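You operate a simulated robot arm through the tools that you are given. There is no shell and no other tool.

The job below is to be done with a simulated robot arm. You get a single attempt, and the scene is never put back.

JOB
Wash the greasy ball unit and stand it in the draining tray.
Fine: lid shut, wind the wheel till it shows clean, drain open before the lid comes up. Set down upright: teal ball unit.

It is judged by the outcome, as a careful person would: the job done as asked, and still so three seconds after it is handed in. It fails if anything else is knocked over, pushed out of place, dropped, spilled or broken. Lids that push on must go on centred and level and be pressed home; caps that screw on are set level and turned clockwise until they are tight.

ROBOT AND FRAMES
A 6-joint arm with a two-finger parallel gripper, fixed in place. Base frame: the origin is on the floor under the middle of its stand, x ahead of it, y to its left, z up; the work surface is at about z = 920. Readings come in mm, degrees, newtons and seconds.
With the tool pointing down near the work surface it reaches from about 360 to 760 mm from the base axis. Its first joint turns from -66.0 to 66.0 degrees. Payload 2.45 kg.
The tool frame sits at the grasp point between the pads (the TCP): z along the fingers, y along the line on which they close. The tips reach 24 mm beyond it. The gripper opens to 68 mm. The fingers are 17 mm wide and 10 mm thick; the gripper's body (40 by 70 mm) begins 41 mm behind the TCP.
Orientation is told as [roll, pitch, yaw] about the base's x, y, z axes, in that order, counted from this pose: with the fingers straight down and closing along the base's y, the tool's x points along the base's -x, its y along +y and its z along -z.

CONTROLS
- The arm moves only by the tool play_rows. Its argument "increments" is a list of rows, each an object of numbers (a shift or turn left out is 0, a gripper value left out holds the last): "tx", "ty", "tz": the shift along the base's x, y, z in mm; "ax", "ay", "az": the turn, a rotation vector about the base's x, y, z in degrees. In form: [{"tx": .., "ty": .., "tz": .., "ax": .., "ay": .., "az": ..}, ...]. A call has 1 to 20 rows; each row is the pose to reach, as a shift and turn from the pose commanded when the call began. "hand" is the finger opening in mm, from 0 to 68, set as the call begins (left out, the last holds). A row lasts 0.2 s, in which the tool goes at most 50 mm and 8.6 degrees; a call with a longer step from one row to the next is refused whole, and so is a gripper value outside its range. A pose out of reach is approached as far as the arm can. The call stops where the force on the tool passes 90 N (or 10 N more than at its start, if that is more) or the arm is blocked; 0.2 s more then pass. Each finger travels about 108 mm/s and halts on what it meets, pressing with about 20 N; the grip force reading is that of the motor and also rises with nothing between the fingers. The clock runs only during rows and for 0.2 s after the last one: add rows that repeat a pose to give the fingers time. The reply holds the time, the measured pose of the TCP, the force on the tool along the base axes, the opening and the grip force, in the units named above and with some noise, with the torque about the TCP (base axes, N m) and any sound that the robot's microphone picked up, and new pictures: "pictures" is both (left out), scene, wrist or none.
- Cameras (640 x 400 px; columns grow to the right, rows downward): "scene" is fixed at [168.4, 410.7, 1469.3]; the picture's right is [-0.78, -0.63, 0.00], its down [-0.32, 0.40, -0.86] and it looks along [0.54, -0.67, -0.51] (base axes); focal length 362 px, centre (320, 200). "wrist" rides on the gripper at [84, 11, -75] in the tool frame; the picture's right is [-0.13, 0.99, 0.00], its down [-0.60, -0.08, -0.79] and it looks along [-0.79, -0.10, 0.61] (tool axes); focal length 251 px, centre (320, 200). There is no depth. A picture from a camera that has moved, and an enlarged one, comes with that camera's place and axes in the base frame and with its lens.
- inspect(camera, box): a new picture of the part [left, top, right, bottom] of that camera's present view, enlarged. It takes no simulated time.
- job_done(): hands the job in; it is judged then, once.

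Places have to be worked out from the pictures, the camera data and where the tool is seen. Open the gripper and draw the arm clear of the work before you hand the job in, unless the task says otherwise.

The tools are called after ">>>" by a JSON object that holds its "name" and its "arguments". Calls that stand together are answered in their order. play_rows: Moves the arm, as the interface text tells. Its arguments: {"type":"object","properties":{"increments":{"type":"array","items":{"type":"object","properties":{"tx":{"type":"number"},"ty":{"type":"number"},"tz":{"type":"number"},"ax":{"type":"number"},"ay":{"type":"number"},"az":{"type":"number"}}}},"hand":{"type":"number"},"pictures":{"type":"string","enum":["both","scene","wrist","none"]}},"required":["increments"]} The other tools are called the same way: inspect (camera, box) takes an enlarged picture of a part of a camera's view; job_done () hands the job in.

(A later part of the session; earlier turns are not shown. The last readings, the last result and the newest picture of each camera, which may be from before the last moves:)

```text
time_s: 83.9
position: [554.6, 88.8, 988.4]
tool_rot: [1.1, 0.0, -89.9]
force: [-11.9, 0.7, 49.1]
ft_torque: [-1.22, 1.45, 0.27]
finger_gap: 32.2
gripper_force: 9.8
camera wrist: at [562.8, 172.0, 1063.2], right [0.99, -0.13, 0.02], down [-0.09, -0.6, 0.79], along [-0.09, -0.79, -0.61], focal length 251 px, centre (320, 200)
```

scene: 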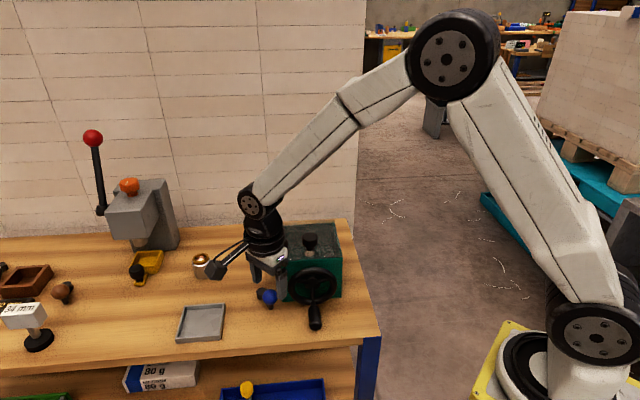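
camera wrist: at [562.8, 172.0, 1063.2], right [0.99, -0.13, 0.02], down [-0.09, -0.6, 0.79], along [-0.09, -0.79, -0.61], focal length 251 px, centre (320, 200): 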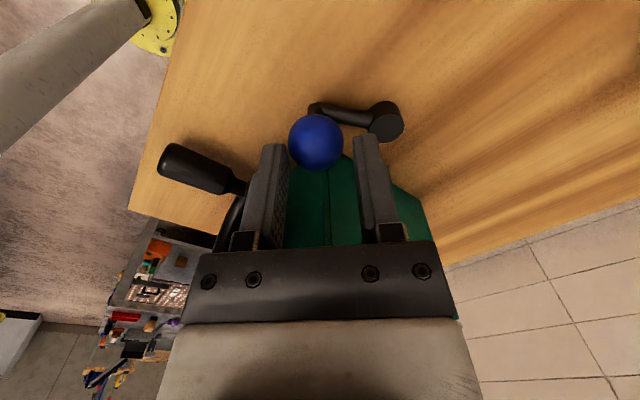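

The wrist body met the lid corner about 38 mm from the tool axis, so the body is effectively wider than I assumed. I'll lift off straight away and check.

>>> {"name": "play_rows", "arguments": {"increments": [{"tz": 4}, {"tz": 14}, {"tz": 30}, {"tz": 50}], "hand": 54, "pictures": "both"}}

>>> {"name": "inspect", "arguments": {"camera": "scene", "box": [220, 190, 380, 350]}}

>>> {"name": "inspect", "arguments": {"camera": "wrist", "box": [220, 30, 440, 220]}}

```text
time_s: 84.9
position: [552.7, 89.1, 1035.9]
tool_rot: [0.8, -0.1, -90.1]
force: [0.3, -0.2, -0.1]
ft_torque: [-0.02, -0.02, 0.01]
finger_gap: 54.0
gripper_force: 0.1
camera wrist: at [562.7, 172.5, 1110.1], right [0.99, -0.13, 0.01], down [-0.09, -0.6, 0.79], along [-0.1, -0.79, -0.61], focal length 251 px, centre (320, 200)
```

scene: 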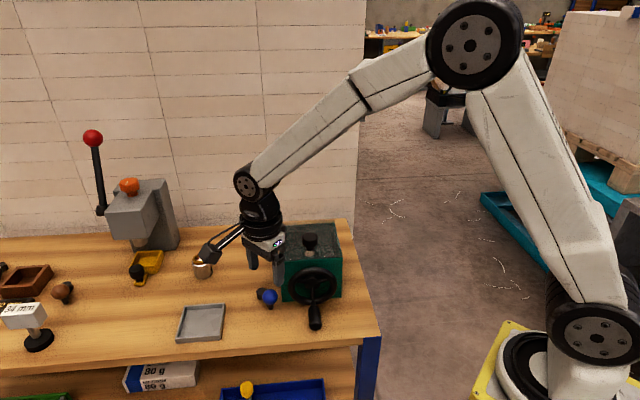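
wrist: 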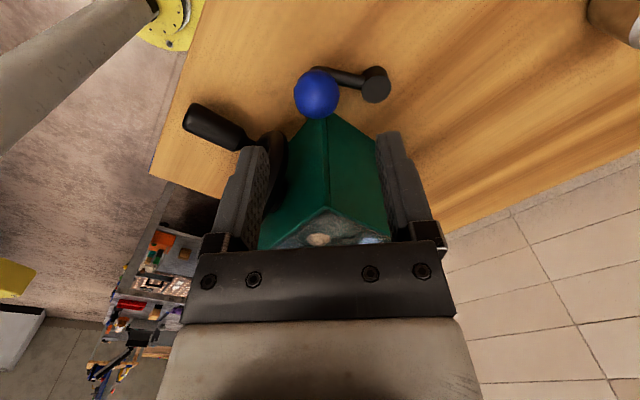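

```text
2.50 times, centred on (300, 270) of scene
camera zoom: at [168.4, 410.7, 1469.3], right [-0.78, -0.63, 0.0], down [-0.32, 0.4, -0.86], along [0.54, -0.67, -0.51], focal length 904 px, centre (370, 25)
```

zoom: 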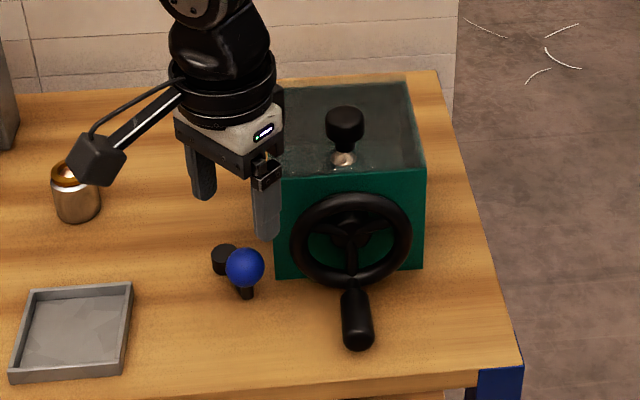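

```text
2.11 times, centred on (330, 125) of wrist
camera zoom: at [562.7, 172.5, 1110.1], right [0.99, -0.13, 0.01], down [-0.09, -0.6, 0.79], along [-0.1, -0.79, -0.61], focal length 529 px, centre (299, 358)
```

zoom: 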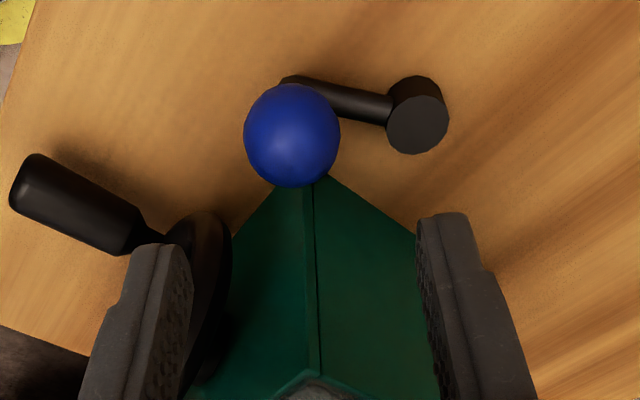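

The box, lid and lever are where they were. I'll approach the ball with a different orientation (yaw about -19°), which puts one finger in the gap between the ball and the box corner and keeps the body clear of the lid.

>>> {"name": "play_rows", "arguments": {"increments": [{"tz": 10, "ty": 1, "az": 8}, {"tz": 20, "ty": 2, "az": 16}, {"tz": 24, "ty": 3, "az": 24}, {"tz": 24, "ty": 4, "az": 32}, {"tz": 24, "ty": 5, "az": 40}, {"tz": 24, "ty": 6, "az": 48}, {"tz": 24, "ty": 6.5, "az": 56}, {"tz": 24, "ty": 6.5, "az": 64}, {"tz": 24, "ty": 6.5, "az": 71}, {"tz": 24, "ty": 6.5, "az": 71}], "hand": 60, "pictures": "wrist"}}

>>> {"name": "inspect", "arguments": {"camera": "wrist", "box": [220, 0, 440, 180]}}

```text
time_s: 87.1
position: [554.2, 94.7, 1059.5]
tool_rot: [0.9, 0.1, -19.1]
force: [0.1, 0.8, 0.1]
ft_torque: [-0.06, 0.01, -0.01]
finger_gap: 59.9
gripper_force: 0.2
camera wrist: at [477.2, 131.2, 1134.0], right [0.44, 0.9, 0.01], down [0.54, -0.28, 0.79], along [0.71, -0.34, -0.61], focal length 251 px, centre (320, 200)
```

wrist: 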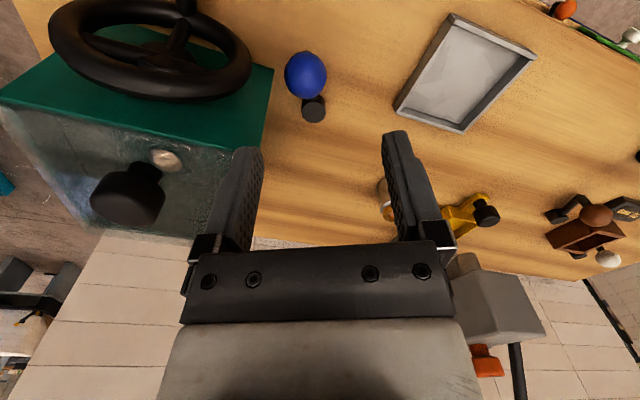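

```text
2.22 times, centred on (330, 90) of wrist
camera zoom: at [477.2, 131.2, 1134.0], right [0.44, 0.9, 0.01], down [0.54, -0.28, 0.79], along [0.71, -0.34, -0.61], focal length 559 px, centre (298, 444)
```

zoom: 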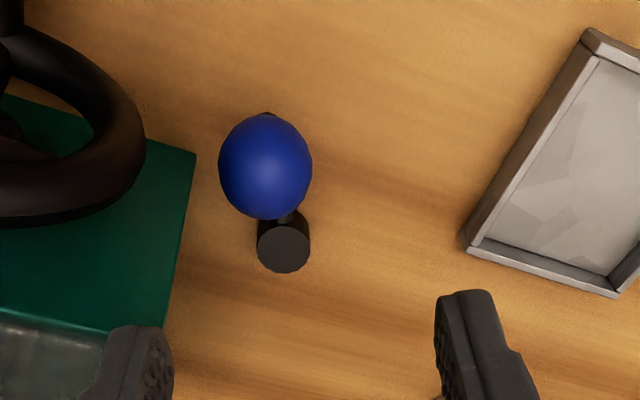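

I'll shift slightly so the near finger clears both ball and box corner, then go down beside the ball.

>>> {"name": "play_rows", "arguments": {"increments": [{"tx": -3.8, "ty": 2.9, "tz": 0, "ax": -0.9}, {"tx": -3.8, "ty": 2.9, "tz": -25, "ax": -0.9}, {"tx": -3.8, "ty": 2.9, "tz": -50, "ax": -0.9}, {"tx": -3.8, "ty": 2.9, "tz": -70, "ax": -0.9}, {"tx": -3.8, "ty": 2.9, "tz": -82, "ax": -0.9}, {"tx": -3.8, "ty": 2.9, "tz": -82, "ax": -0.9}], "hand": 60, "pictures": "wrist"}}

>>> {"name": "inspect", "arguments": {"camera": "wrist", "box": [180, 60, 440, 260]}}

>>> {"name": "inspect", "arguments": {"camera": "scene", "box": [220, 200, 340, 320]}}

```text
time_s: 88.5
position: [551.6, 98.2, 979.5]
tool_rot: [0.0, -0.4, -19.1]
force: [0.4, 0.1, -0.9]
ft_torque: [0.01, -0.02, 0.05]
finger_gap: 59.5
gripper_force: 0.1
camera wrist: at [474.1, 135.6, 1053.1], right [0.45, 0.89, 0.0], down [0.54, -0.27, 0.8], along [0.71, -0.36, -0.6], focal length 251 px, centre (320, 200)
```

wrist: 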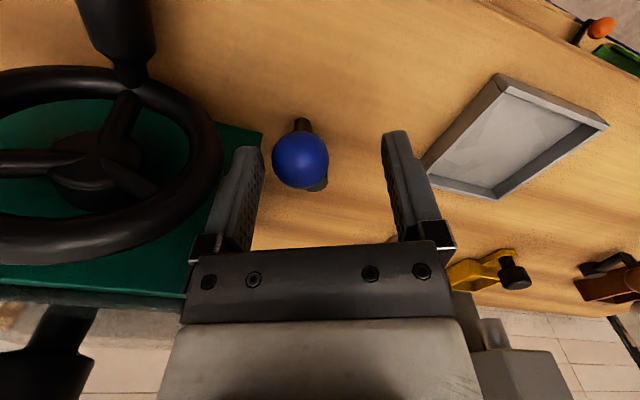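

```text
2.00 times, centred on (310, 160) of wrist
camera zoom: at [474.1, 135.6, 1053.1], right [0.45, 0.89, 0.0], down [0.54, -0.27, 0.8], along [0.71, -0.36, -0.6], focal length 503 px, centre (340, 280)
```

zoom: 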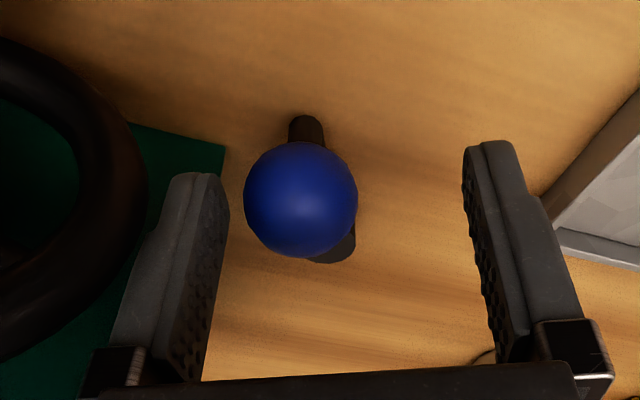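

```text
3.33 times, centred on (280, 260) of scene
camera zoom: at [168.5, 410.7, 1469.3], right [-0.78, -0.63, 0.0], down [-0.32, 0.4, -0.86], along [0.54, -0.67, -0.51], focal length 1206 px, centre (453, 0)
```

zoom: 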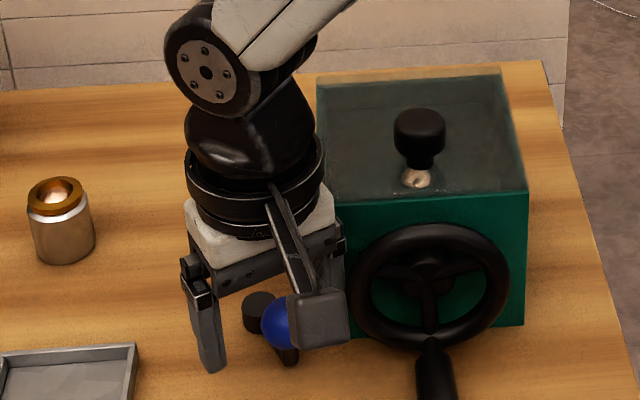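

The fingers straddle the ball with clearance on both sides. I'll lower 11 mm and close on the ball.

>>> {"name": "play_rows", "arguments": {"increments": [{"tz": -6}, {"tz": -11}, {"tz": -11}], "pictures": "none"}}

>>> {"name": "play_rows", "arguments": {"increments": [{}, {}, {}], "hand": 16, "pictures": "wrist"}}

```text
time_s: 89.3
position: [550.3, 97.1, 968.0]
tool_rot: [0.1, -0.5, -19.1]
force: [2.7, -0.9, 0.3]
ft_torque: [-0.06, 0.04, 0.12]
finger_gap: 59.7
gripper_force: 0.0
```

```text
time_s: 90.1
position: [549.6, 97.9, 968.3]
tool_rot: [0.0, -0.2, -19.1]
force: [-2.7, 1.1, -3.7]
ft_torque: [0.04, 0.17, -0.07]
finger_gap: 29.0
gripper_force: 43.3
camera wrist: at [473.2, 135.5, 1041.6], right [0.45, 0.89, 0.0], down [0.54, -0.27, 0.8], along [0.71, -0.36, -0.61], focal length 251 px, centre (320, 200)
```

wrist: 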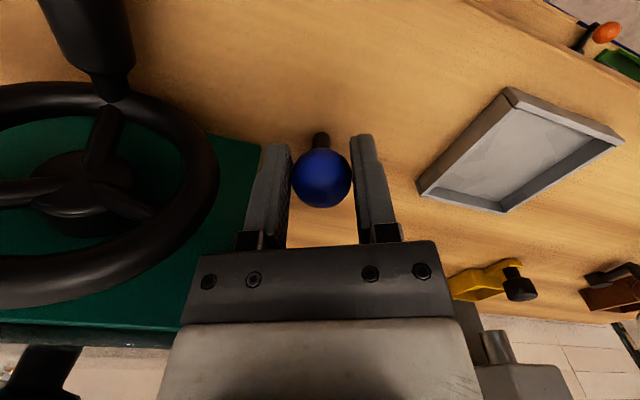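

The ball is held at 29 mm and centring it already moved the lever some 15° without resistance. I'll swing it on around the post, turning the tool with it, and watch the force.

>>> {"name": "play_rows", "arguments": {"increments": [{"tx": 4.2, "ty": 5.6, "az": -8}, {"tx": 9.2, "ty": 10.6, "az": -16}, {"tx": 14.8, "ty": 14.9, "az": -24}, {"tx": 14.8, "ty": 14.9, "az": -24}], "pictures": "wrist"}}

>>> {"name": "inspect", "arguments": {"camera": "scene", "box": [220, 200, 340, 320]}}

```text
time_s: 91.1
position: [565.1, 112.9, 967.5]
tool_rot: [0.1, -0.3, -43.1]
force: [-5.1, 14.5, -4.0]
ft_torque: [0.2, 0.07, 0.13]
finger_gap: 29.3
gripper_force: 42.6
camera wrist: at [510.0, 178.9, 1041.5], right [0.77, 0.63, 0.0], down [0.38, -0.47, 0.8], along [0.51, -0.61, -0.6], focal length 251 px, centre (320, 200)
```

wrist: 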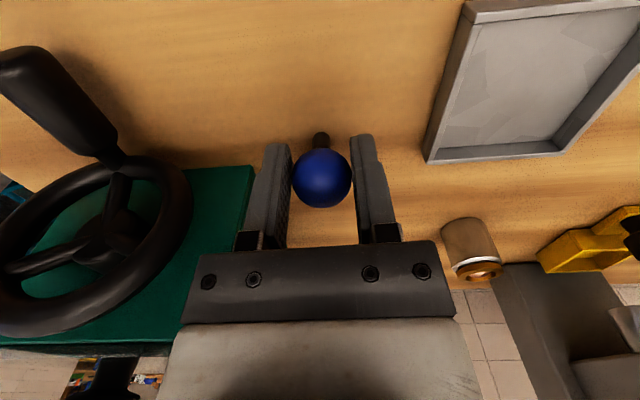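

```text
3.33 times, centred on (280, 260) of scene
camera zoom: at [168.3, 411.1, 1469.2], right [-0.78, -0.63, 0.0], down [-0.32, 0.4, -0.86], along [0.54, -0.67, -0.51], focal length 1206 px, centre (453, 0)
```

zoom: 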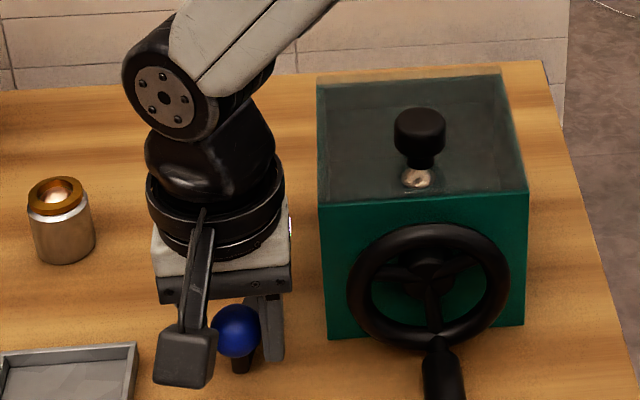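

The lever swings freely with little force. I'll continue another 30°.

>>> {"name": "play_rows", "arguments": {"increments": [{"tx": 5.9, "ty": 4.5, "az": -8}, {"tx": 12.5, "ty": 7.0, "az": -16}, {"tx": 19.5, "ty": 8.6, "az": -24}, {"tx": 26.6, "ty": 9.3, "az": -32}, {"tx": 26.6, "ty": 9.3, "az": -32}], "pictures": "wrist"}}

>>> {"name": "inspect", "arguments": {"camera": "scene", "box": [220, 200, 340, 320]}}

```text
time_s: 92.3
position: [585.3, 118.2, 962.6]
tool_rot: [-1.2, -0.4, -75.3]
force: [-31.0, -25.1, 4.5]
ft_torque: [-0.2, 0.26, 0.23]
finger_gap: 45.8
gripper_force: 18.4
camera wrist: at [575.7, 203.3, 1036.3], right [0.99, 0.13, -0.02], down [0.09, -0.59, 0.8], along [0.09, -0.79, -0.6], focal length 251 px, centre (320, 200)
```

wrist: 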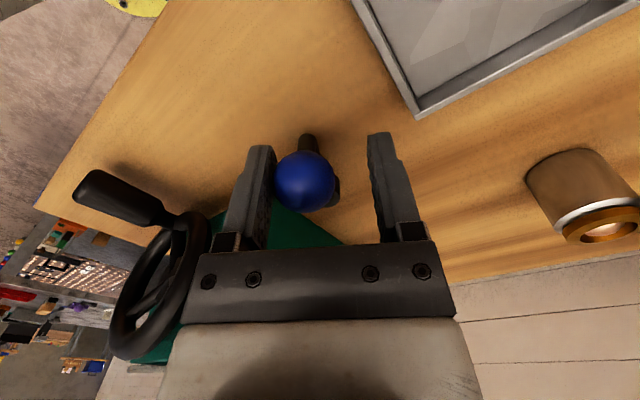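

```text
3.33 times, centred on (280, 260) of scene
camera zoom: at [167.6, 410.0, 1469.6], right [-0.78, -0.63, 0.0], down [-0.32, 0.4, -0.86], along [0.54, -0.67, -0.51], focal length 1206 px, centre (453, 0)
```

zoom: 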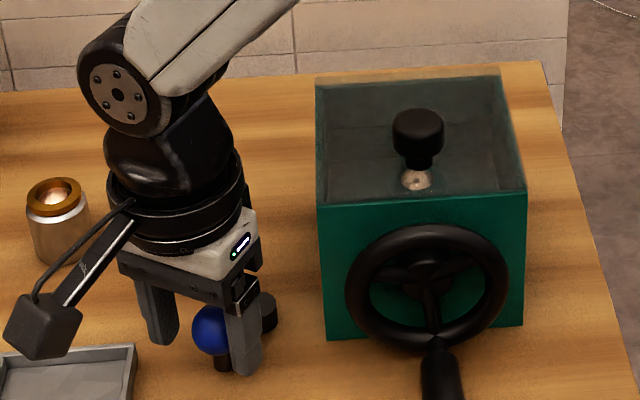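

The lever has reached its other stop after about 53° of swing, from 26° right of straight ahead to 27° left. I'll back off, open the fingers and rise to check the water.

>>> {"name": "play_rows", "arguments": {"increments": [{"tx": -6, "ty": -1}, {"tx": -10, "ty": -2}, {"tx": -10, "ty": -2}], "hand": 56, "pictures": "none"}}

>>> {"name": "play_rows", "arguments": {"increments": [{"tz": 15}, {"tz": 45}, {"tz": 85}, {"tz": 125}, {"tz": 165}, {"tz": 200}], "pictures": "both"}}

>>> {"name": "inspect", "arguments": {"camera": "scene", "box": [220, 200, 380, 340]}}

>>> {"name": "inspect", "arguments": {"camera": "wrist", "box": [180, 0, 440, 200]}}

```text
time_s: 93.1
position: [582.1, 120.3, 966.6]
tool_rot: [0.1, -0.3, -75.1]
force: [0.0, 0.2, -0.1]
ft_torque: [0.01, 0.0, 0.0]
finger_gap: 55.7
gripper_force: 0.0
```

```text
time_s: 94.5
position: [583.1, 120.2, 1165.4]
tool_rot: [0.1, -0.3, -75.0]
force: [0.6, 0.0, 0.3]
ft_torque: [0.0, 0.02, 0.0]
finger_gap: 56.1
gripper_force: 0.1
camera wrist: at [571.5, 203.9, 1239.3], right [0.99, 0.13, 0.0], down [0.08, -0.6, 0.8], along [0.1, -0.79, -0.6], focal length 251 px, centre (320, 200)
```

scene: 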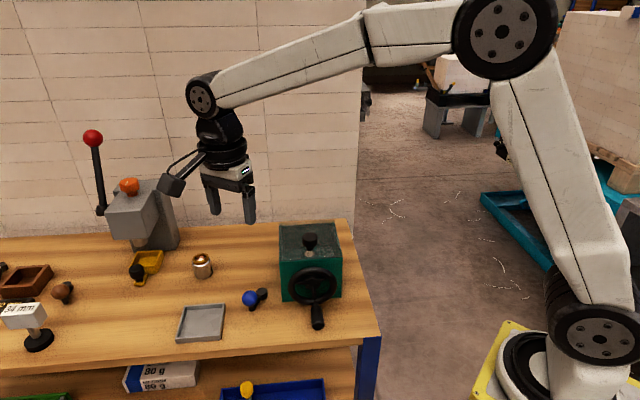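
wrist: 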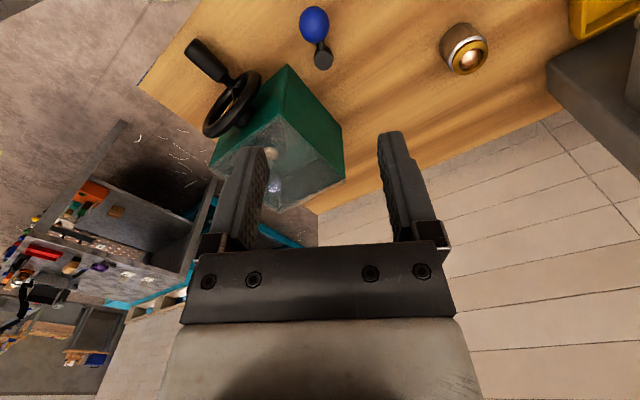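

```text
2.86 times, centred on (300, 270) of scene
camera zoom: at [168.4, 410.7, 1469.3], right [-0.78, -0.63, 0.0], down [-0.32, 0.4, -0.86], along [0.54, -0.67, -0.51], focal length 1033 px, centre (377, 0)
```

zoom: 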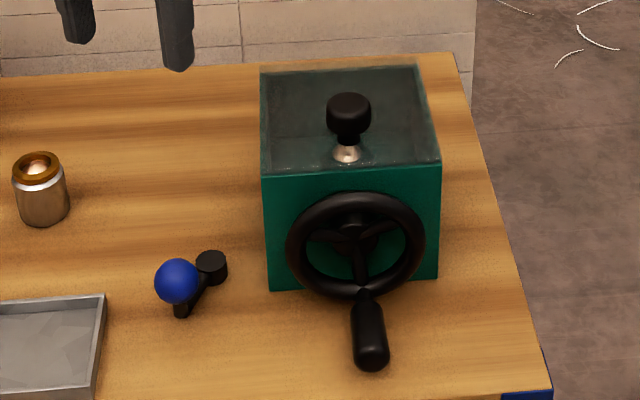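

```text
2.00 times, centred on (310, 100) of wrist
camera zoom: at [571.5, 203.9, 1239.3], right [0.99, 0.13, 0.0], down [0.08, -0.6, 0.8], along [0.1, -0.79, -0.6], focal length 503 px, centre (340, 400)
```

zoom: 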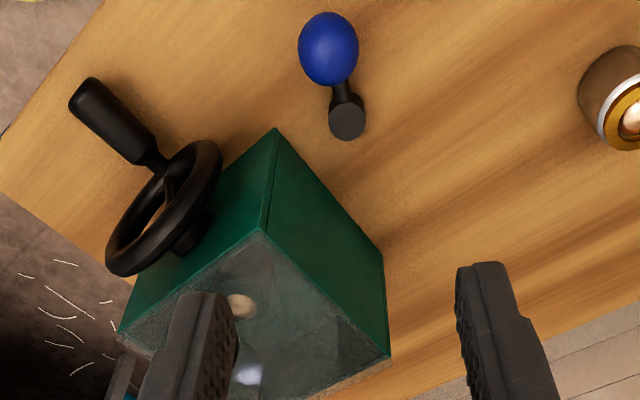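

The lever is now fully swung over. I'll look closely through the lid to see whether the water has drained and how the unit looks.

>>> {"name": "inspect", "arguments": {"camera": "wrist", "box": [220, 110, 320, 210]}}

>>> {"name": "inspect", "arguments": {"camera": "scene", "box": [275, 215, 350, 265]}}

```text
4.00 times, centred on (270, 160) of wrist
camera zoom: at [571.5, 203.9, 1239.3], right [0.99, 0.13, 0.0], down [0.08, -0.6, 0.8], along [0.1, -0.79, -0.6], focal length 1006 px, centre (520, 360)
```

zoom: 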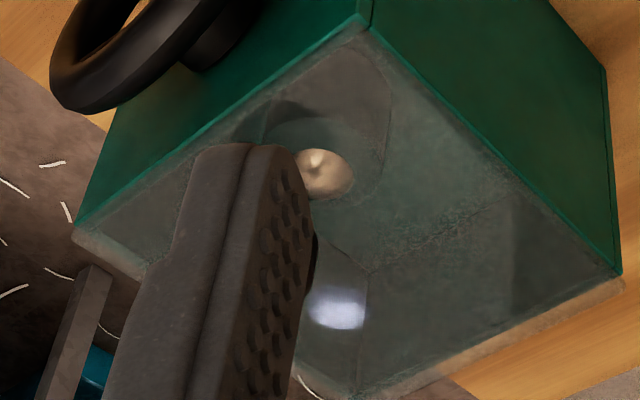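

```text
8.00 times, centred on (312, 240) of scene
camera zoom: at [168.4, 410.7, 1469.3], right [-0.78, -0.63, 0.0], down [-0.32, 0.4, -0.86], along [0.54, -0.67, -0.51], focal length 2894 px, centre (380, -120)
```

zoom: 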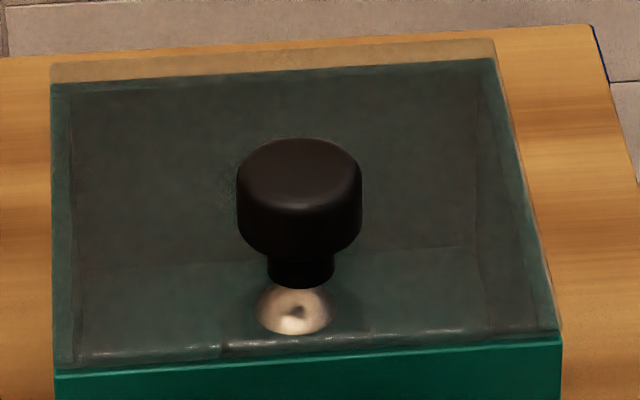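

No dark stripe remains on the unit's side, so it shows clean, and the drain lever is fully over. I'll let a few seconds pass for draining while moving above the lid knob at about (524,-2).

>>> {"name": "play_rows", "arguments": {"increments": [{"tx": -10, "ty": -20, "az": 6}, {"tx": -20, "ty": -41, "az": 12}, {"tx": -30, "ty": -62, "az": 18}, {"tx": -40, "ty": -83, "az": 24}, {"tx": -50, "ty": -104, "az": 30}, {"tx": -59, "ty": -122, "az": 30}, {"tx": -59, "ty": -122, "az": 30}, {"tx": -59, "ty": -122, "az": 30}, {"tx": -59, "ty": -122, "az": 30}, {"tx": -59, "ty": -122, "az": 30}, {"tx": -59, "ty": -122, "az": 30}, {"tx": -59, "ty": -122, "az": 30}, {"tx": -59, "ty": -122, "az": 30}, {"tx": -59, "ty": -122, "az": 30}, {"tx": -59, "ty": -122, "az": 30}, {"tx": -59, "ty": -122, "az": 30}, {"tx": -59, "ty": -122, "az": 30}, {"tx": -59, "ty": -122, "az": 30}, {"tx": -59, "ty": -122, "az": 30}, {"tx": -59, "ty": -122, "az": 30}], "hand": 52, "pictures": "both"}}

>>> {"name": "inspect", "arguments": {"camera": "wrist", "box": [220, 0, 440, 150]}}

>>> {"name": "inspect", "arguments": {"camera": "scene", "box": [275, 215, 350, 265]}}

```text
time_s: 98.7
position: [522.0, -1.8, 1165.9]
tool_rot: [0.0, -0.2, -45.1]
force: [0.6, -0.4, 0.7]
ft_torque: [-0.01, -0.03, 0.04]
finger_gap: 52.1
gripper_force: 0.0
camera wrist: at [469.3, 65.8, 1240.5], right [0.79, 0.61, 0.0], down [0.37, -0.48, 0.8], along [0.49, -0.63, -0.6], focal length 251 px, centre (320, 200)
```

scene: 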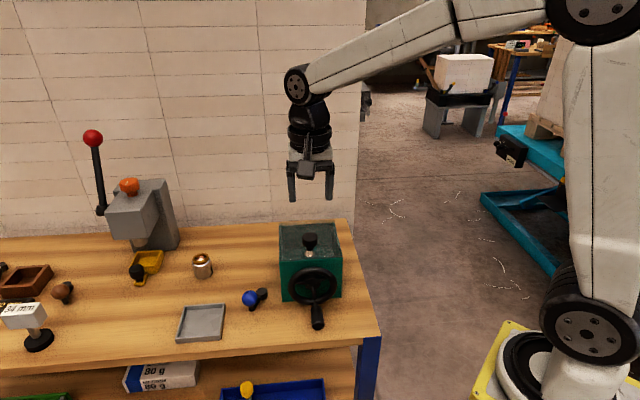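
wrist: 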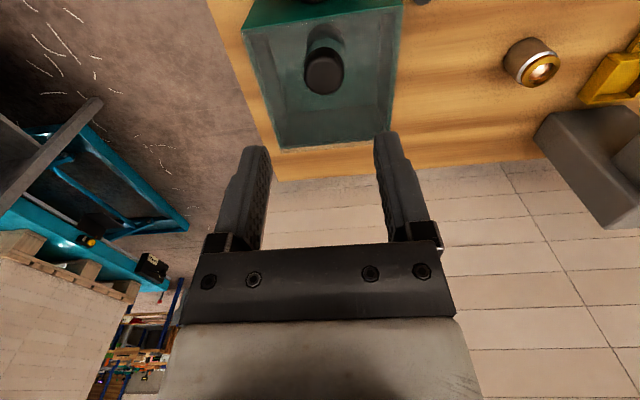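

```text
2.67 times, centred on (330, 75) of wrist
camera zoom: at [469.3, 65.8, 1240.5], right [0.79, 0.61, 0.0], down [0.37, -0.48, 0.8], along [0.49, -0.63, -0.6], focal length 670 px, centre (293, 533)
```

zoom: 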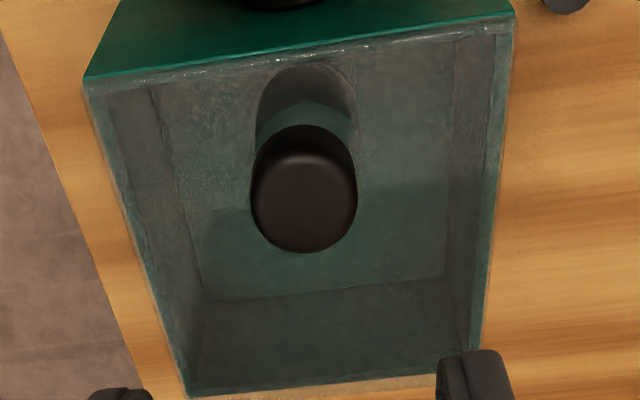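

```text
8.00 times, centred on (312, 240) of scene
camera zoom: at [168.4, 410.7, 1469.3], right [-0.78, -0.63, 0.0], down [-0.32, 0.4, -0.86], along [0.54, -0.67, -0.51], focal length 2894 px, centre (380, -120)
```

zoom: 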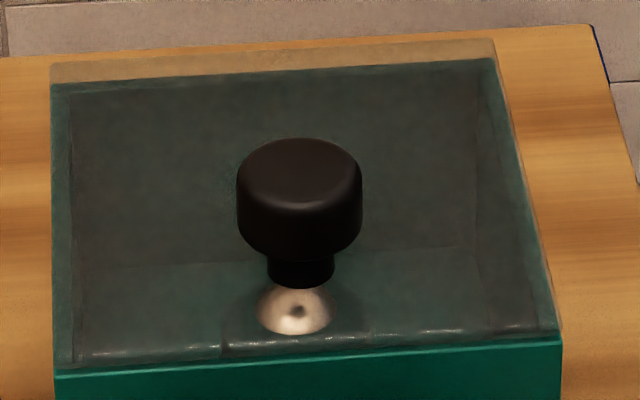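

I'm above the knob. I'll go down so the fingers straddle the knob head with the tips just above the lid, then grip it.

>>> {"name": "play_rows", "arguments": {"increments": [{"tx": 2, "tz": -35}, {"tx": 2, "tz": -65}, {"tx": 2, "tz": -90}, {"tx": 2, "tz": -100}, {"tx": 2, "tz": -104}, {"tx": 2, "tz": -104}], "hand": 52, "pictures": "wrist"}}

>>> {"name": "play_rows", "arguments": {"increments": [{}, {}, {}], "hand": 16, "pictures": "none"}}

```text
time_s: 100.1
position: [524.0, -2.4, 1063.9]
tool_rot: [0.0, -0.3, -45.1]
force: [0.5, -0.5, -0.7]
ft_torque: [-0.01, -0.02, 0.03]
finger_gap: 52.0
gripper_force: 0.0
camera wrist: at [471.1, 65.3, 1137.2], right [0.79, 0.61, 0.0], down [0.37, -0.48, 0.8], along [0.49, -0.63, -0.6], focal length 251 px, centre (320, 200)
```

wrist: 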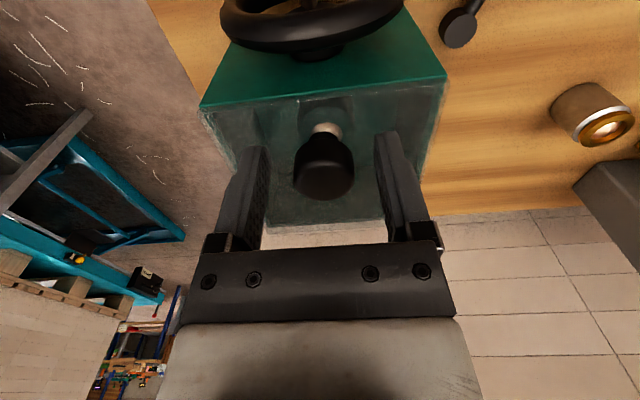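

```text
time_s: 100.9
position: [524.4, -1.4, 1064.0]
tool_rot: [0.2, -0.4, -45.1]
force: [9.8, 8.7, -2.7]
ft_torque: [0.09, 0.19, 0.1]
finger_gap: 29.8
gripper_force: 43.4
```

The knob is gripped. I'll lift the lid along its hinge arc, first to about 30° of lid angle.

>>> {"name": "play_rows", "arguments": {"increments": [{"tx": 2.1, "ty": -2.1, "tz": 9.7}, {"tx": 4.9, "ty": -4.9, "tz": 19.0}, {"tx": 8.3, "ty": -8.3, "tz": 27.9}, {"tx": 12.5, "ty": -12.5, "tz": 36.2}, {"tx": 17.2, "ty": -17.2, "tz": 43.9}], "pictures": "both"}}

>>> {"name": "inspect", "arguments": {"camera": "scene", "box": [250, 160, 370, 310]}}

```text
time_s: 102.1
position: [542.8, -18.9, 1107.6]
tool_rot: [0.0, -0.2, -45.1]
force: [4.1, 22.1, -7.3]
ft_torque: [1.16, 0.92, 0.12]
finger_gap: 29.4
gripper_force: 43.4
camera wrist: at [489.4, 48.6, 1181.0], right [0.79, 0.61, 0.0], down [0.37, -0.48, 0.8], along [0.48, -0.63, -0.61], focal length 251 px, centre (320, 200)
```

scene: 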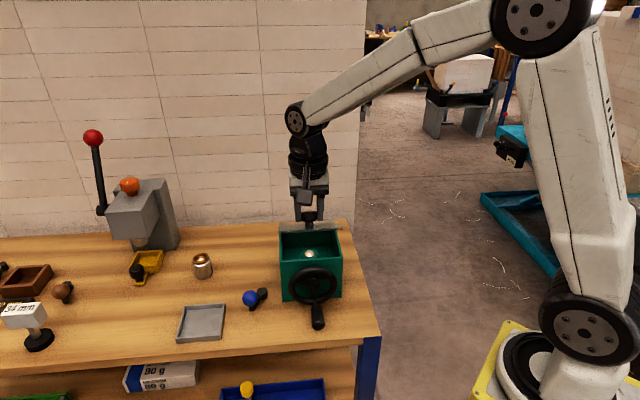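
wrist: 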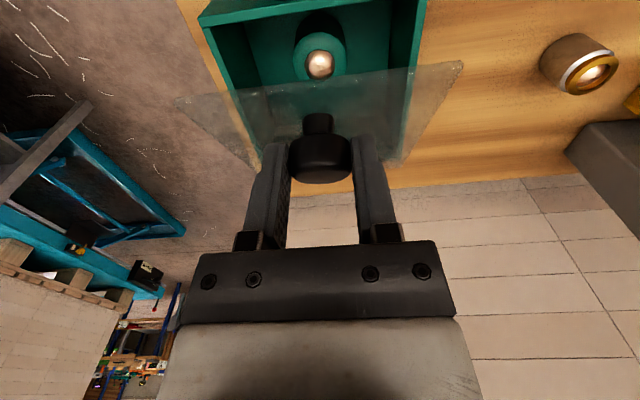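

```text
2.67 times, centred on (310, 235) of scene
camera zoom: at [168.7, 411.4, 1469.1], right [-0.78, -0.63, 0.0], down [-0.32, 0.4, -0.86], along [0.54, -0.67, -0.51], focal length 964 px, centre (347, 107)
```

zoom: 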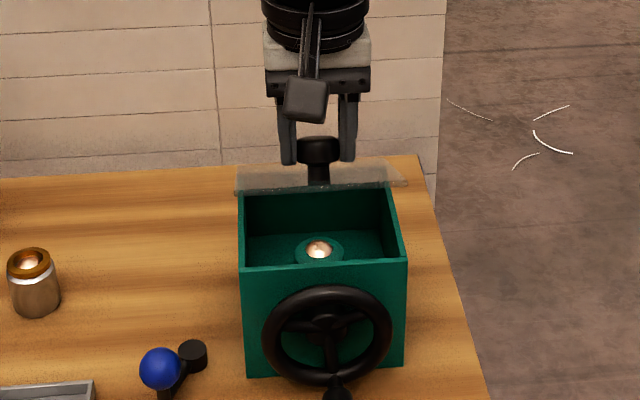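

>>> {"name": "inspect", "arguments": {"camera": "wrist", "box": [260, 0, 380, 90]}}

```text
4.44 times, centred on (320, 45) of wrist
camera zoom: at [489.4, 48.6, 1181.0], right [0.79, 0.61, 0.0], down [0.37, -0.48, 0.8], along [0.48, -0.63, -0.61], focal length 1118 px, centre (320, 889)
```

zoom: 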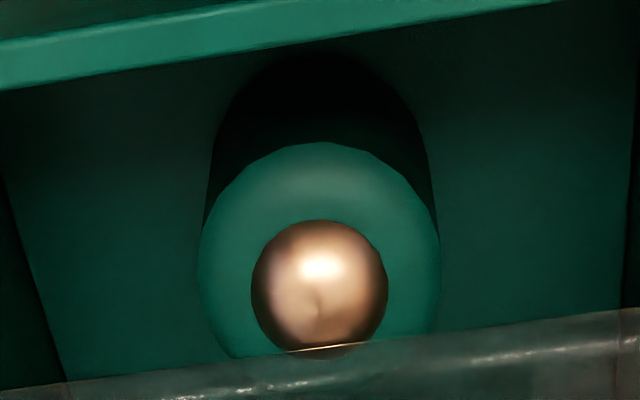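

The water has drained, and the unit stands clean and upright in an empty basin. I'll continue opening the lid to its original angle.

>>> {"name": "play_rows", "arguments": {"increments": [{"tx": 5.2, "ty": -5.2, "tz": 6.9}, {"tx": 11.0, "ty": -11.0, "tz": 13.0}, {"tx": 17.2, "ty": -17.2, "tz": 18.2}, {"tx": 23.7, "ty": -23.7, "tz": 22.5}, {"tx": 30.5, "ty": -30.5, "tz": 25.8}, {"tx": 37.5, "ty": -37.5, "tz": 28.1}, {"tx": 44.5, "ty": -44.5, "tz": 29.4}], "pictures": "both"}}

>>> {"name": "inspect", "arguments": {"camera": "scene", "box": [250, 130, 370, 280]}}

```text
time_s: 103.7
position: [587.0, -64.0, 1136.3]
tool_rot: [0.1, -0.4, -45.1]
force: [-4.1, 16.4, 10.7]
ft_torque: [1.02, 1.01, 0.07]
finger_gap: 29.3
gripper_force: 43.3
camera wrist: at [534.7, 3.3, 1210.8], right [0.79, 0.61, 0.0], down [0.37, -0.48, 0.8], along [0.49, -0.63, -0.6], focal length 251 px, centre (320, 200)
```

scene: 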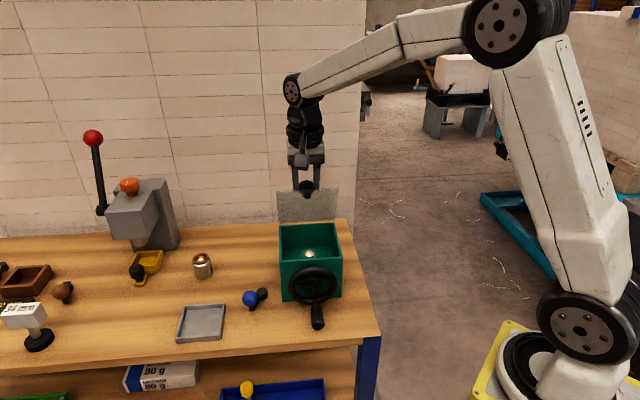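
wrist: 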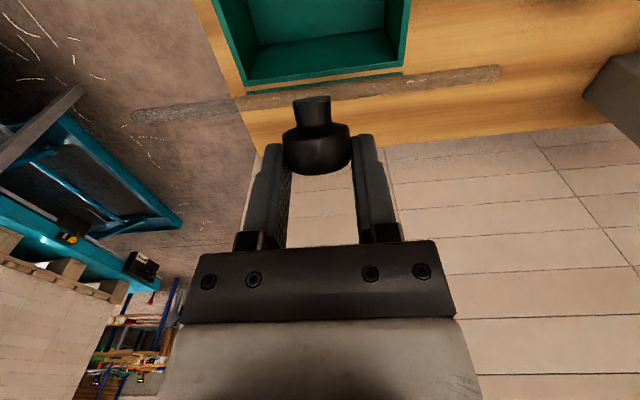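

```text
2.67 times, centred on (310, 205) of scene
camera zoom: at [168.1, 411.2, 1469.2], right [-0.78, -0.63, 0.0], down [-0.32, 0.4, -0.86], along [0.54, -0.67, -0.51], focal length 964 px, centre (347, 187)
```

zoom: 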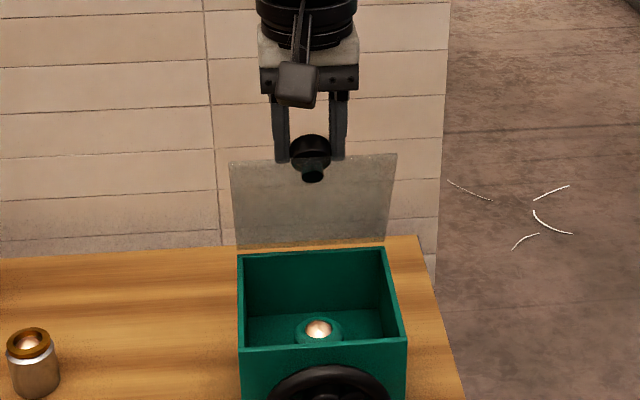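

The lid is at about 63°, slightly less than its starting angle. I'll push the knob a bit further back, watching the force.

>>> {"name": "play_rows", "arguments": {"increments": [{"tx": 4, "ty": -4, "tz": 1}, {"tx": 8, "ty": -8, "tz": 1}, {"tx": 11, "ty": -11, "tz": 0.5}], "pictures": "wrist"}}

```text
time_s: 104.5
position: [597.6, -73.7, 1137.9]
tool_rot: [0.1, -0.3, -45.1]
force: [-2.2, 16.0, 11.0]
ft_torque: [0.97, 0.96, 0.04]
finger_gap: 29.4
gripper_force: 43.6
camera wrist: at [545.1, -6.9, 1211.0], right [0.79, 0.61, 0.0], down [0.37, -0.48, 0.8], along [0.49, -0.63, -0.6], focal length 251 px, centre (320, 200)
```

wrist: 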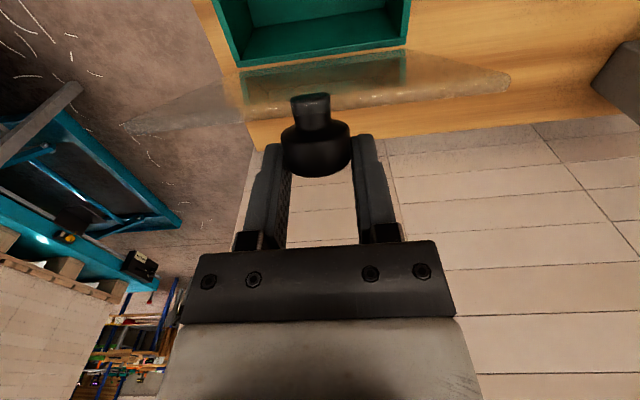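

Still no stop. I'll push it a little further.

>>> {"name": "play_rows", "arguments": {"increments": [{"tx": 4, "ty": -4, "tz": 0}, {"tx": 8, "ty": -8, "tz": -0.5}, {"tx": 12, "ty": -12, "tz": -1.5}], "pictures": "wrist"}}

```text
time_s: 105.3
position: [609.4, -87.7, 1135.6]
tool_rot: [0.0, -0.4, -45.1]
force: [-1.4, 16.2, 3.9]
ft_torque: [0.98, 0.94, 0.06]
finger_gap: 29.6
gripper_force: 43.5
camera wrist: at [557.2, -19.2, 1209.2], right [0.79, 0.61, 0.0], down [0.37, -0.48, 0.8], along [0.49, -0.63, -0.61], focal length 251 px, centre (320, 200)
```

wrist: 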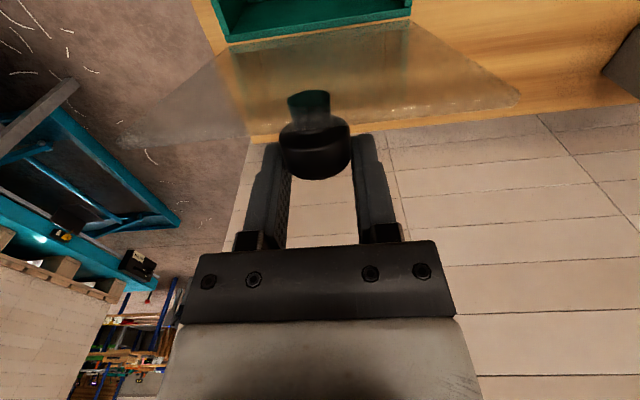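

The lid is now near vertical and moves freely past its starting angle. It held at 72° before, so it should stay here. I'll release the knob and rise.

>>> {"name": "play_rows", "arguments": {"increments": [{}, {}, {"tz": 15}, {"tz": 45}, {"tz": 80}, {"tz": 95}], "hand": 52, "pictures": "both"}}

>>> {"name": "inspect", "arguments": {"camera": "scene", "box": [250, 130, 370, 280]}}

>>> {"name": "inspect", "arguments": {"camera": "wrist", "box": [160, 0, 480, 160]}}

```text
time_s: 106.7
position: [609.1, -86.6, 1232.4]
tool_rot: [0.0, -0.3, -45.1]
force: [-0.3, 0.6, -0.3]
ft_torque: [-0.01, 0.0, 0.0]
finger_gap: 52.2
gripper_force: 0.0
camera wrist: at [556.2, -19.2, 1305.4], right [0.79, 0.61, 0.0], down [0.37, -0.48, 0.8], along [0.49, -0.63, -0.6], focal length 251 px, centre (320, 200)
```

scene: 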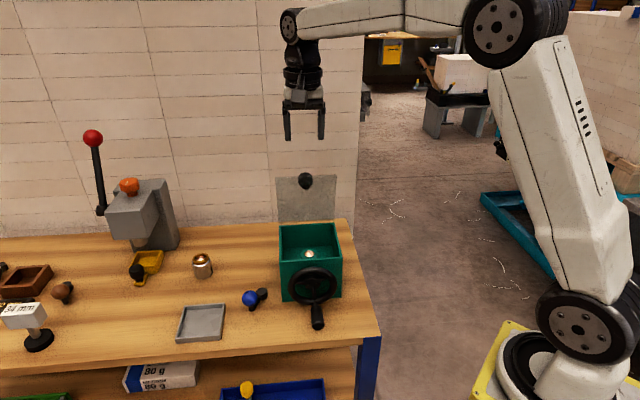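
wrist: 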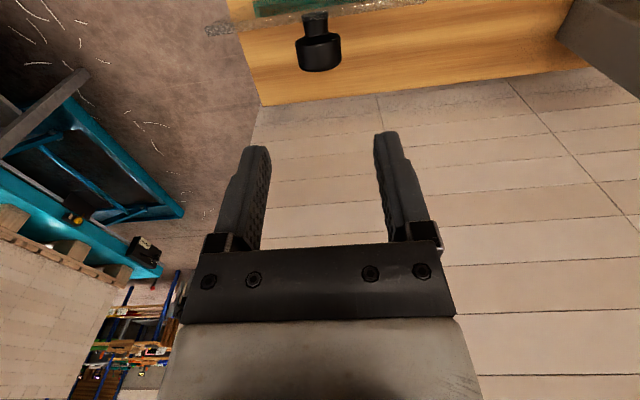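

```text
2.67 times, centred on (310, 205) of scene
camera zoom: at [168.4, 410.7, 1469.3], right [-0.78, -0.63, 0.0], down [-0.32, 0.4, -0.86], along [0.54, -0.67, -0.51], focal length 964 px, centre (347, 187)
```

zoom: 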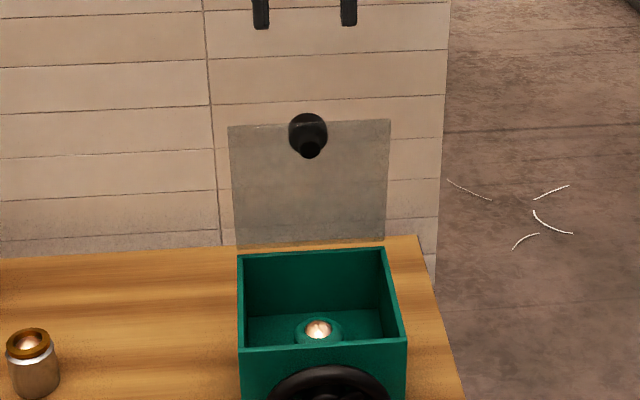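

```text
2.00 times, centred on (320, 80) of wrist
camera zoom: at [556.2, -19.2, 1305.4], right [0.79, 0.61, 0.0], down [0.37, -0.48, 0.8], along [0.49, -0.63, -0.6], focal length 503 px, centre (320, 440)
```

zoom: 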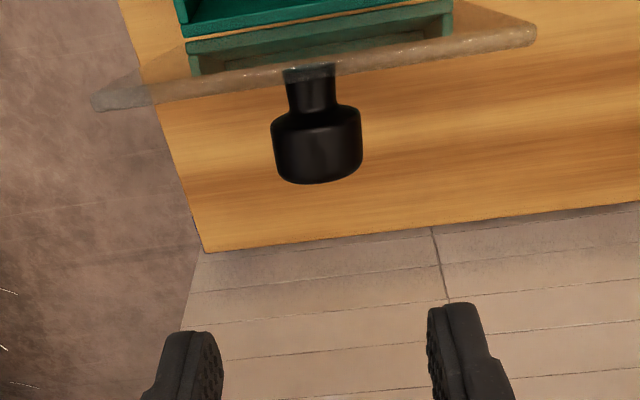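

The lid stays up at about 83°, leaving more room than before. I'll move above the unit to locate it accurately.

>>> {"name": "play_rows", "arguments": {"increments": [{"tx": -20, "ty": 20}, {"tx": -45, "ty": 46}, {"tx": -73, "ty": 73.5}, {"tx": -73, "ty": 73.5, "tz": -40}, {"tx": -73, "ty": 73.5, "tz": -80}, {"tx": -73, "ty": 73.5, "tz": -80}], "hand": 60, "pictures": "both"}}

>>> {"name": "inspect", "arguments": {"camera": "wrist", "box": [250, 0, 390, 110]}}

```text
time_s: 108.1
position: [536.3, -14.9, 1150.1]
tool_rot: [-0.1, -0.4, -45.0]
force: [0.3, -1.0, -0.3]
ft_torque: [-0.04, 0.01, -0.04]
finger_gap: 60.1
gripper_force: 0.1
camera wrist: at [483.6, 52.8, 1223.7], right [0.79, 0.61, 0.0], down [0.37, -0.48, 0.8], along [0.49, -0.63, -0.6], focal length 251 px, centre (320, 200)
```

scene: 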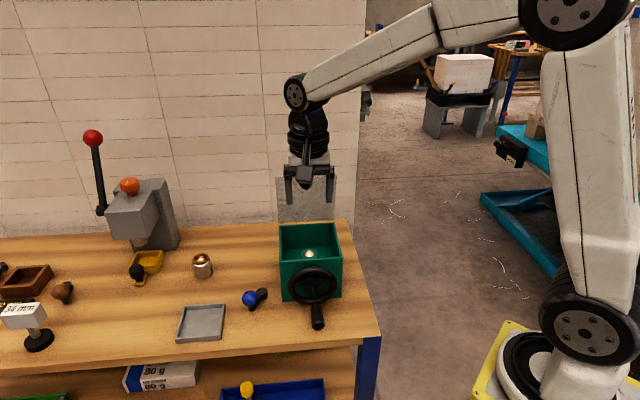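
wrist: 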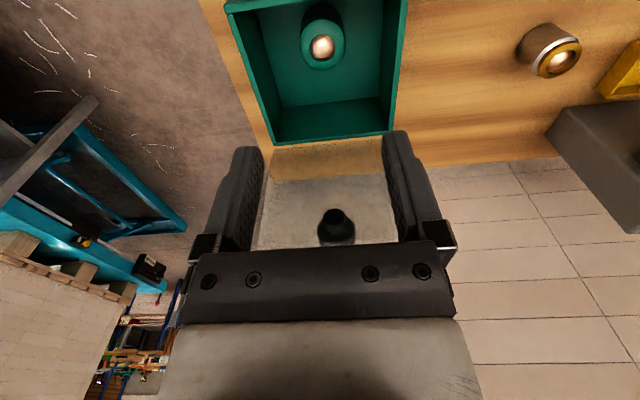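

```text
3.64 times, centred on (320, 55) of wrist
camera zoom: at [483.6, 52.8, 1223.7], right [0.79, 0.61, 0.0], down [0.37, -0.48, 0.8], along [0.49, -0.63, -0.6], focal length 914 px, centre (320, 727)
```

zoom: 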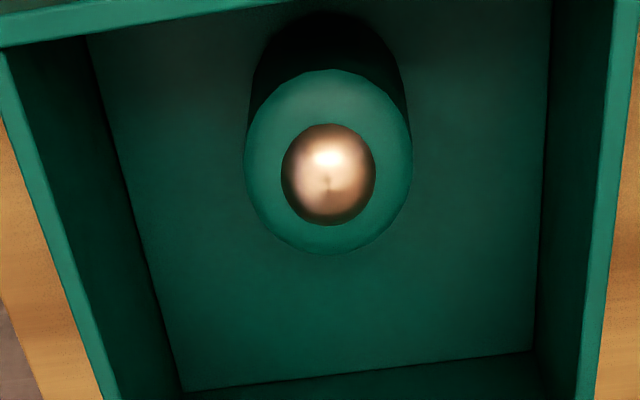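

The unit is at about (537,-13.5) on the basin floor (z≈966), upright, with its ball up. I'll go down with open fingers to grip the upper body, keeping the gripper body above the rim.

>>> {"name": "play_rows", "arguments": {"increments": [{"tx": 0.5, "ty": 0.8, "tz": -35}, {"tx": 0.5, "ty": 0.8, "tz": -70}, {"tx": 0.5, "ty": 0.8, "tz": -105}, {"tx": 0.5, "ty": 0.8, "tz": -130}, {"tx": 0.5, "ty": 0.8, "tz": -147}, {"tx": 0.5, "ty": 0.8, "tz": -147}], "hand": 60, "pictures": "both"}}

>>> {"name": "inspect", "arguments": {"camera": "wrist", "box": [200, 80, 440, 260]}}

>>> {"name": "inspect", "arguments": {"camera": "scene", "box": [240, 130, 380, 330]}}

```text
time_s: 109.5
position: [536.4, -13.6, 1004.4]
tool_rot: [-0.1, -0.3, -45.1]
force: [-0.4, 0.1, -0.2]
ft_torque: [0.0, -0.01, 0.02]
finger_gap: 60.2
gripper_force: 0.2
camera wrist: at [484.3, 54.0, 1078.3], right [0.79, 0.61, 0.0], down [0.37, -0.48, 0.8], along [0.49, -0.63, -0.6], focal length 251 px, centre (320, 200)
```

scene: 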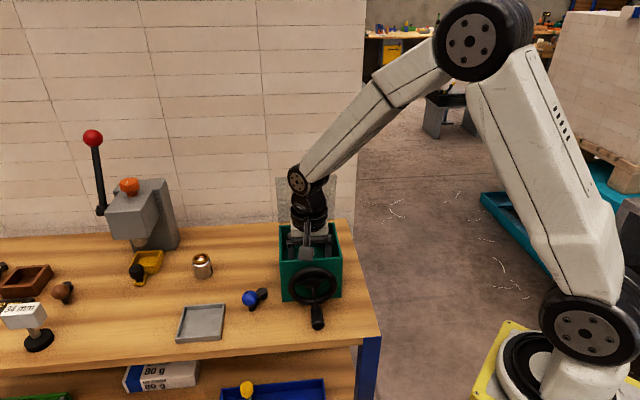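
wrist: 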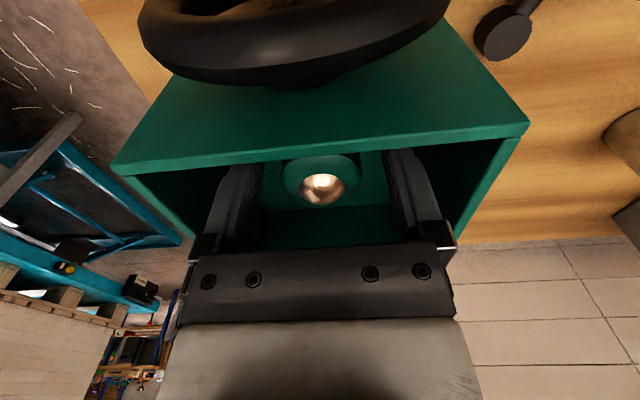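

```text
2.22 times, centred on (320, 170) of wrist
camera zoom: at [484.3, 54.0, 1078.3], right [0.79, 0.61, 0.0], down [0.37, -0.48, 0.8], along [0.49, -0.63, -0.6], focal length 559 px, centre (320, 267)
```

zoom: 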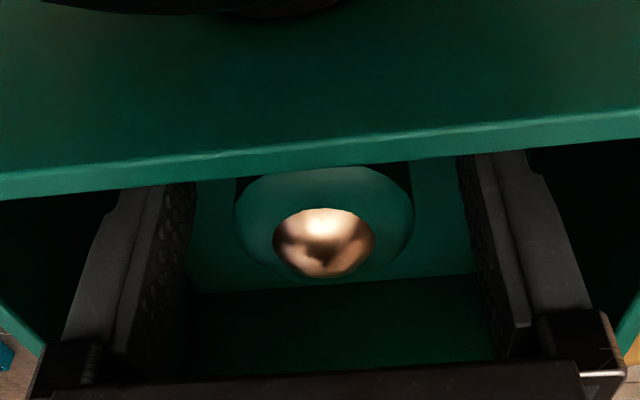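

```text
2.00 times, centred on (310, 230) of scene
camera zoom: at [168.4, 410.7, 1469.3], right [-0.78, -0.63, 0.0], down [-0.32, 0.4, -0.86], along [0.54, -0.67, -0.51], focal length 723 px, centre (340, 140)
```

zoom: 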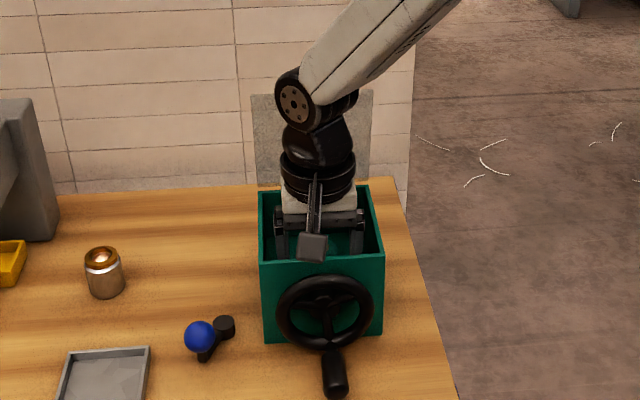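

The unit is centred between the fingers. I'll lower 4 mm more and close on it.

>>> {"name": "play_rows", "arguments": {"increments": [{"tz": -4}, {"tz": -4}], "pictures": "none"}}

>>> {"name": "play_rows", "arguments": {"increments": [{}, {}, {}, {}], "hand": 10, "pictures": "none"}}

>>> {"name": "play_rows", "arguments": {"increments": [{"tz": 1}, {"tz": 3}, {"tz": 6}, {"tz": 10}, {"tz": 14}, {"tz": 14}], "pictures": "wrist"}}

```text
time_s: 110.1
position: [537.7, -13.5, 1001.1]
tool_rot: [0.0, -0.3, -45.1]
force: [-0.4, -0.5, -0.1]
ft_torque: [0.0, 0.02, -0.03]
finger_gap: 59.9
gripper_force: 0.0
```

```text
time_s: 111.1
position: [537.3, -13.7, 1001.0]
tool_rot: [0.1, -0.3, -45.1]
force: [0.1, 0.1, 0.4]
ft_torque: [0.03, -0.04, -0.02]
finger_gap: 36.9
gripper_force: 20.0
```

```text
time_s: 112.5
position: [536.6, -14.0, 1012.5]
tool_rot: [0.0, -0.3, -45.0]
force: [0.2, -0.4, -0.6]
ft_torque: [0.04, -0.03, 0.0]
finger_gap: 37.1
gripper_force: 19.5
camera wrist: at [484.5, 54.1, 1087.7], right [0.79, 0.61, 0.0], down [0.37, -0.48, 0.8], along [0.49, -0.63, -0.6], focal length 251 px, centre (320, 200)
```

wrist: 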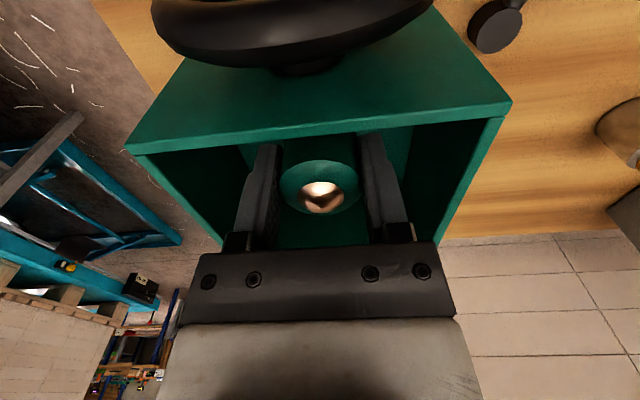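

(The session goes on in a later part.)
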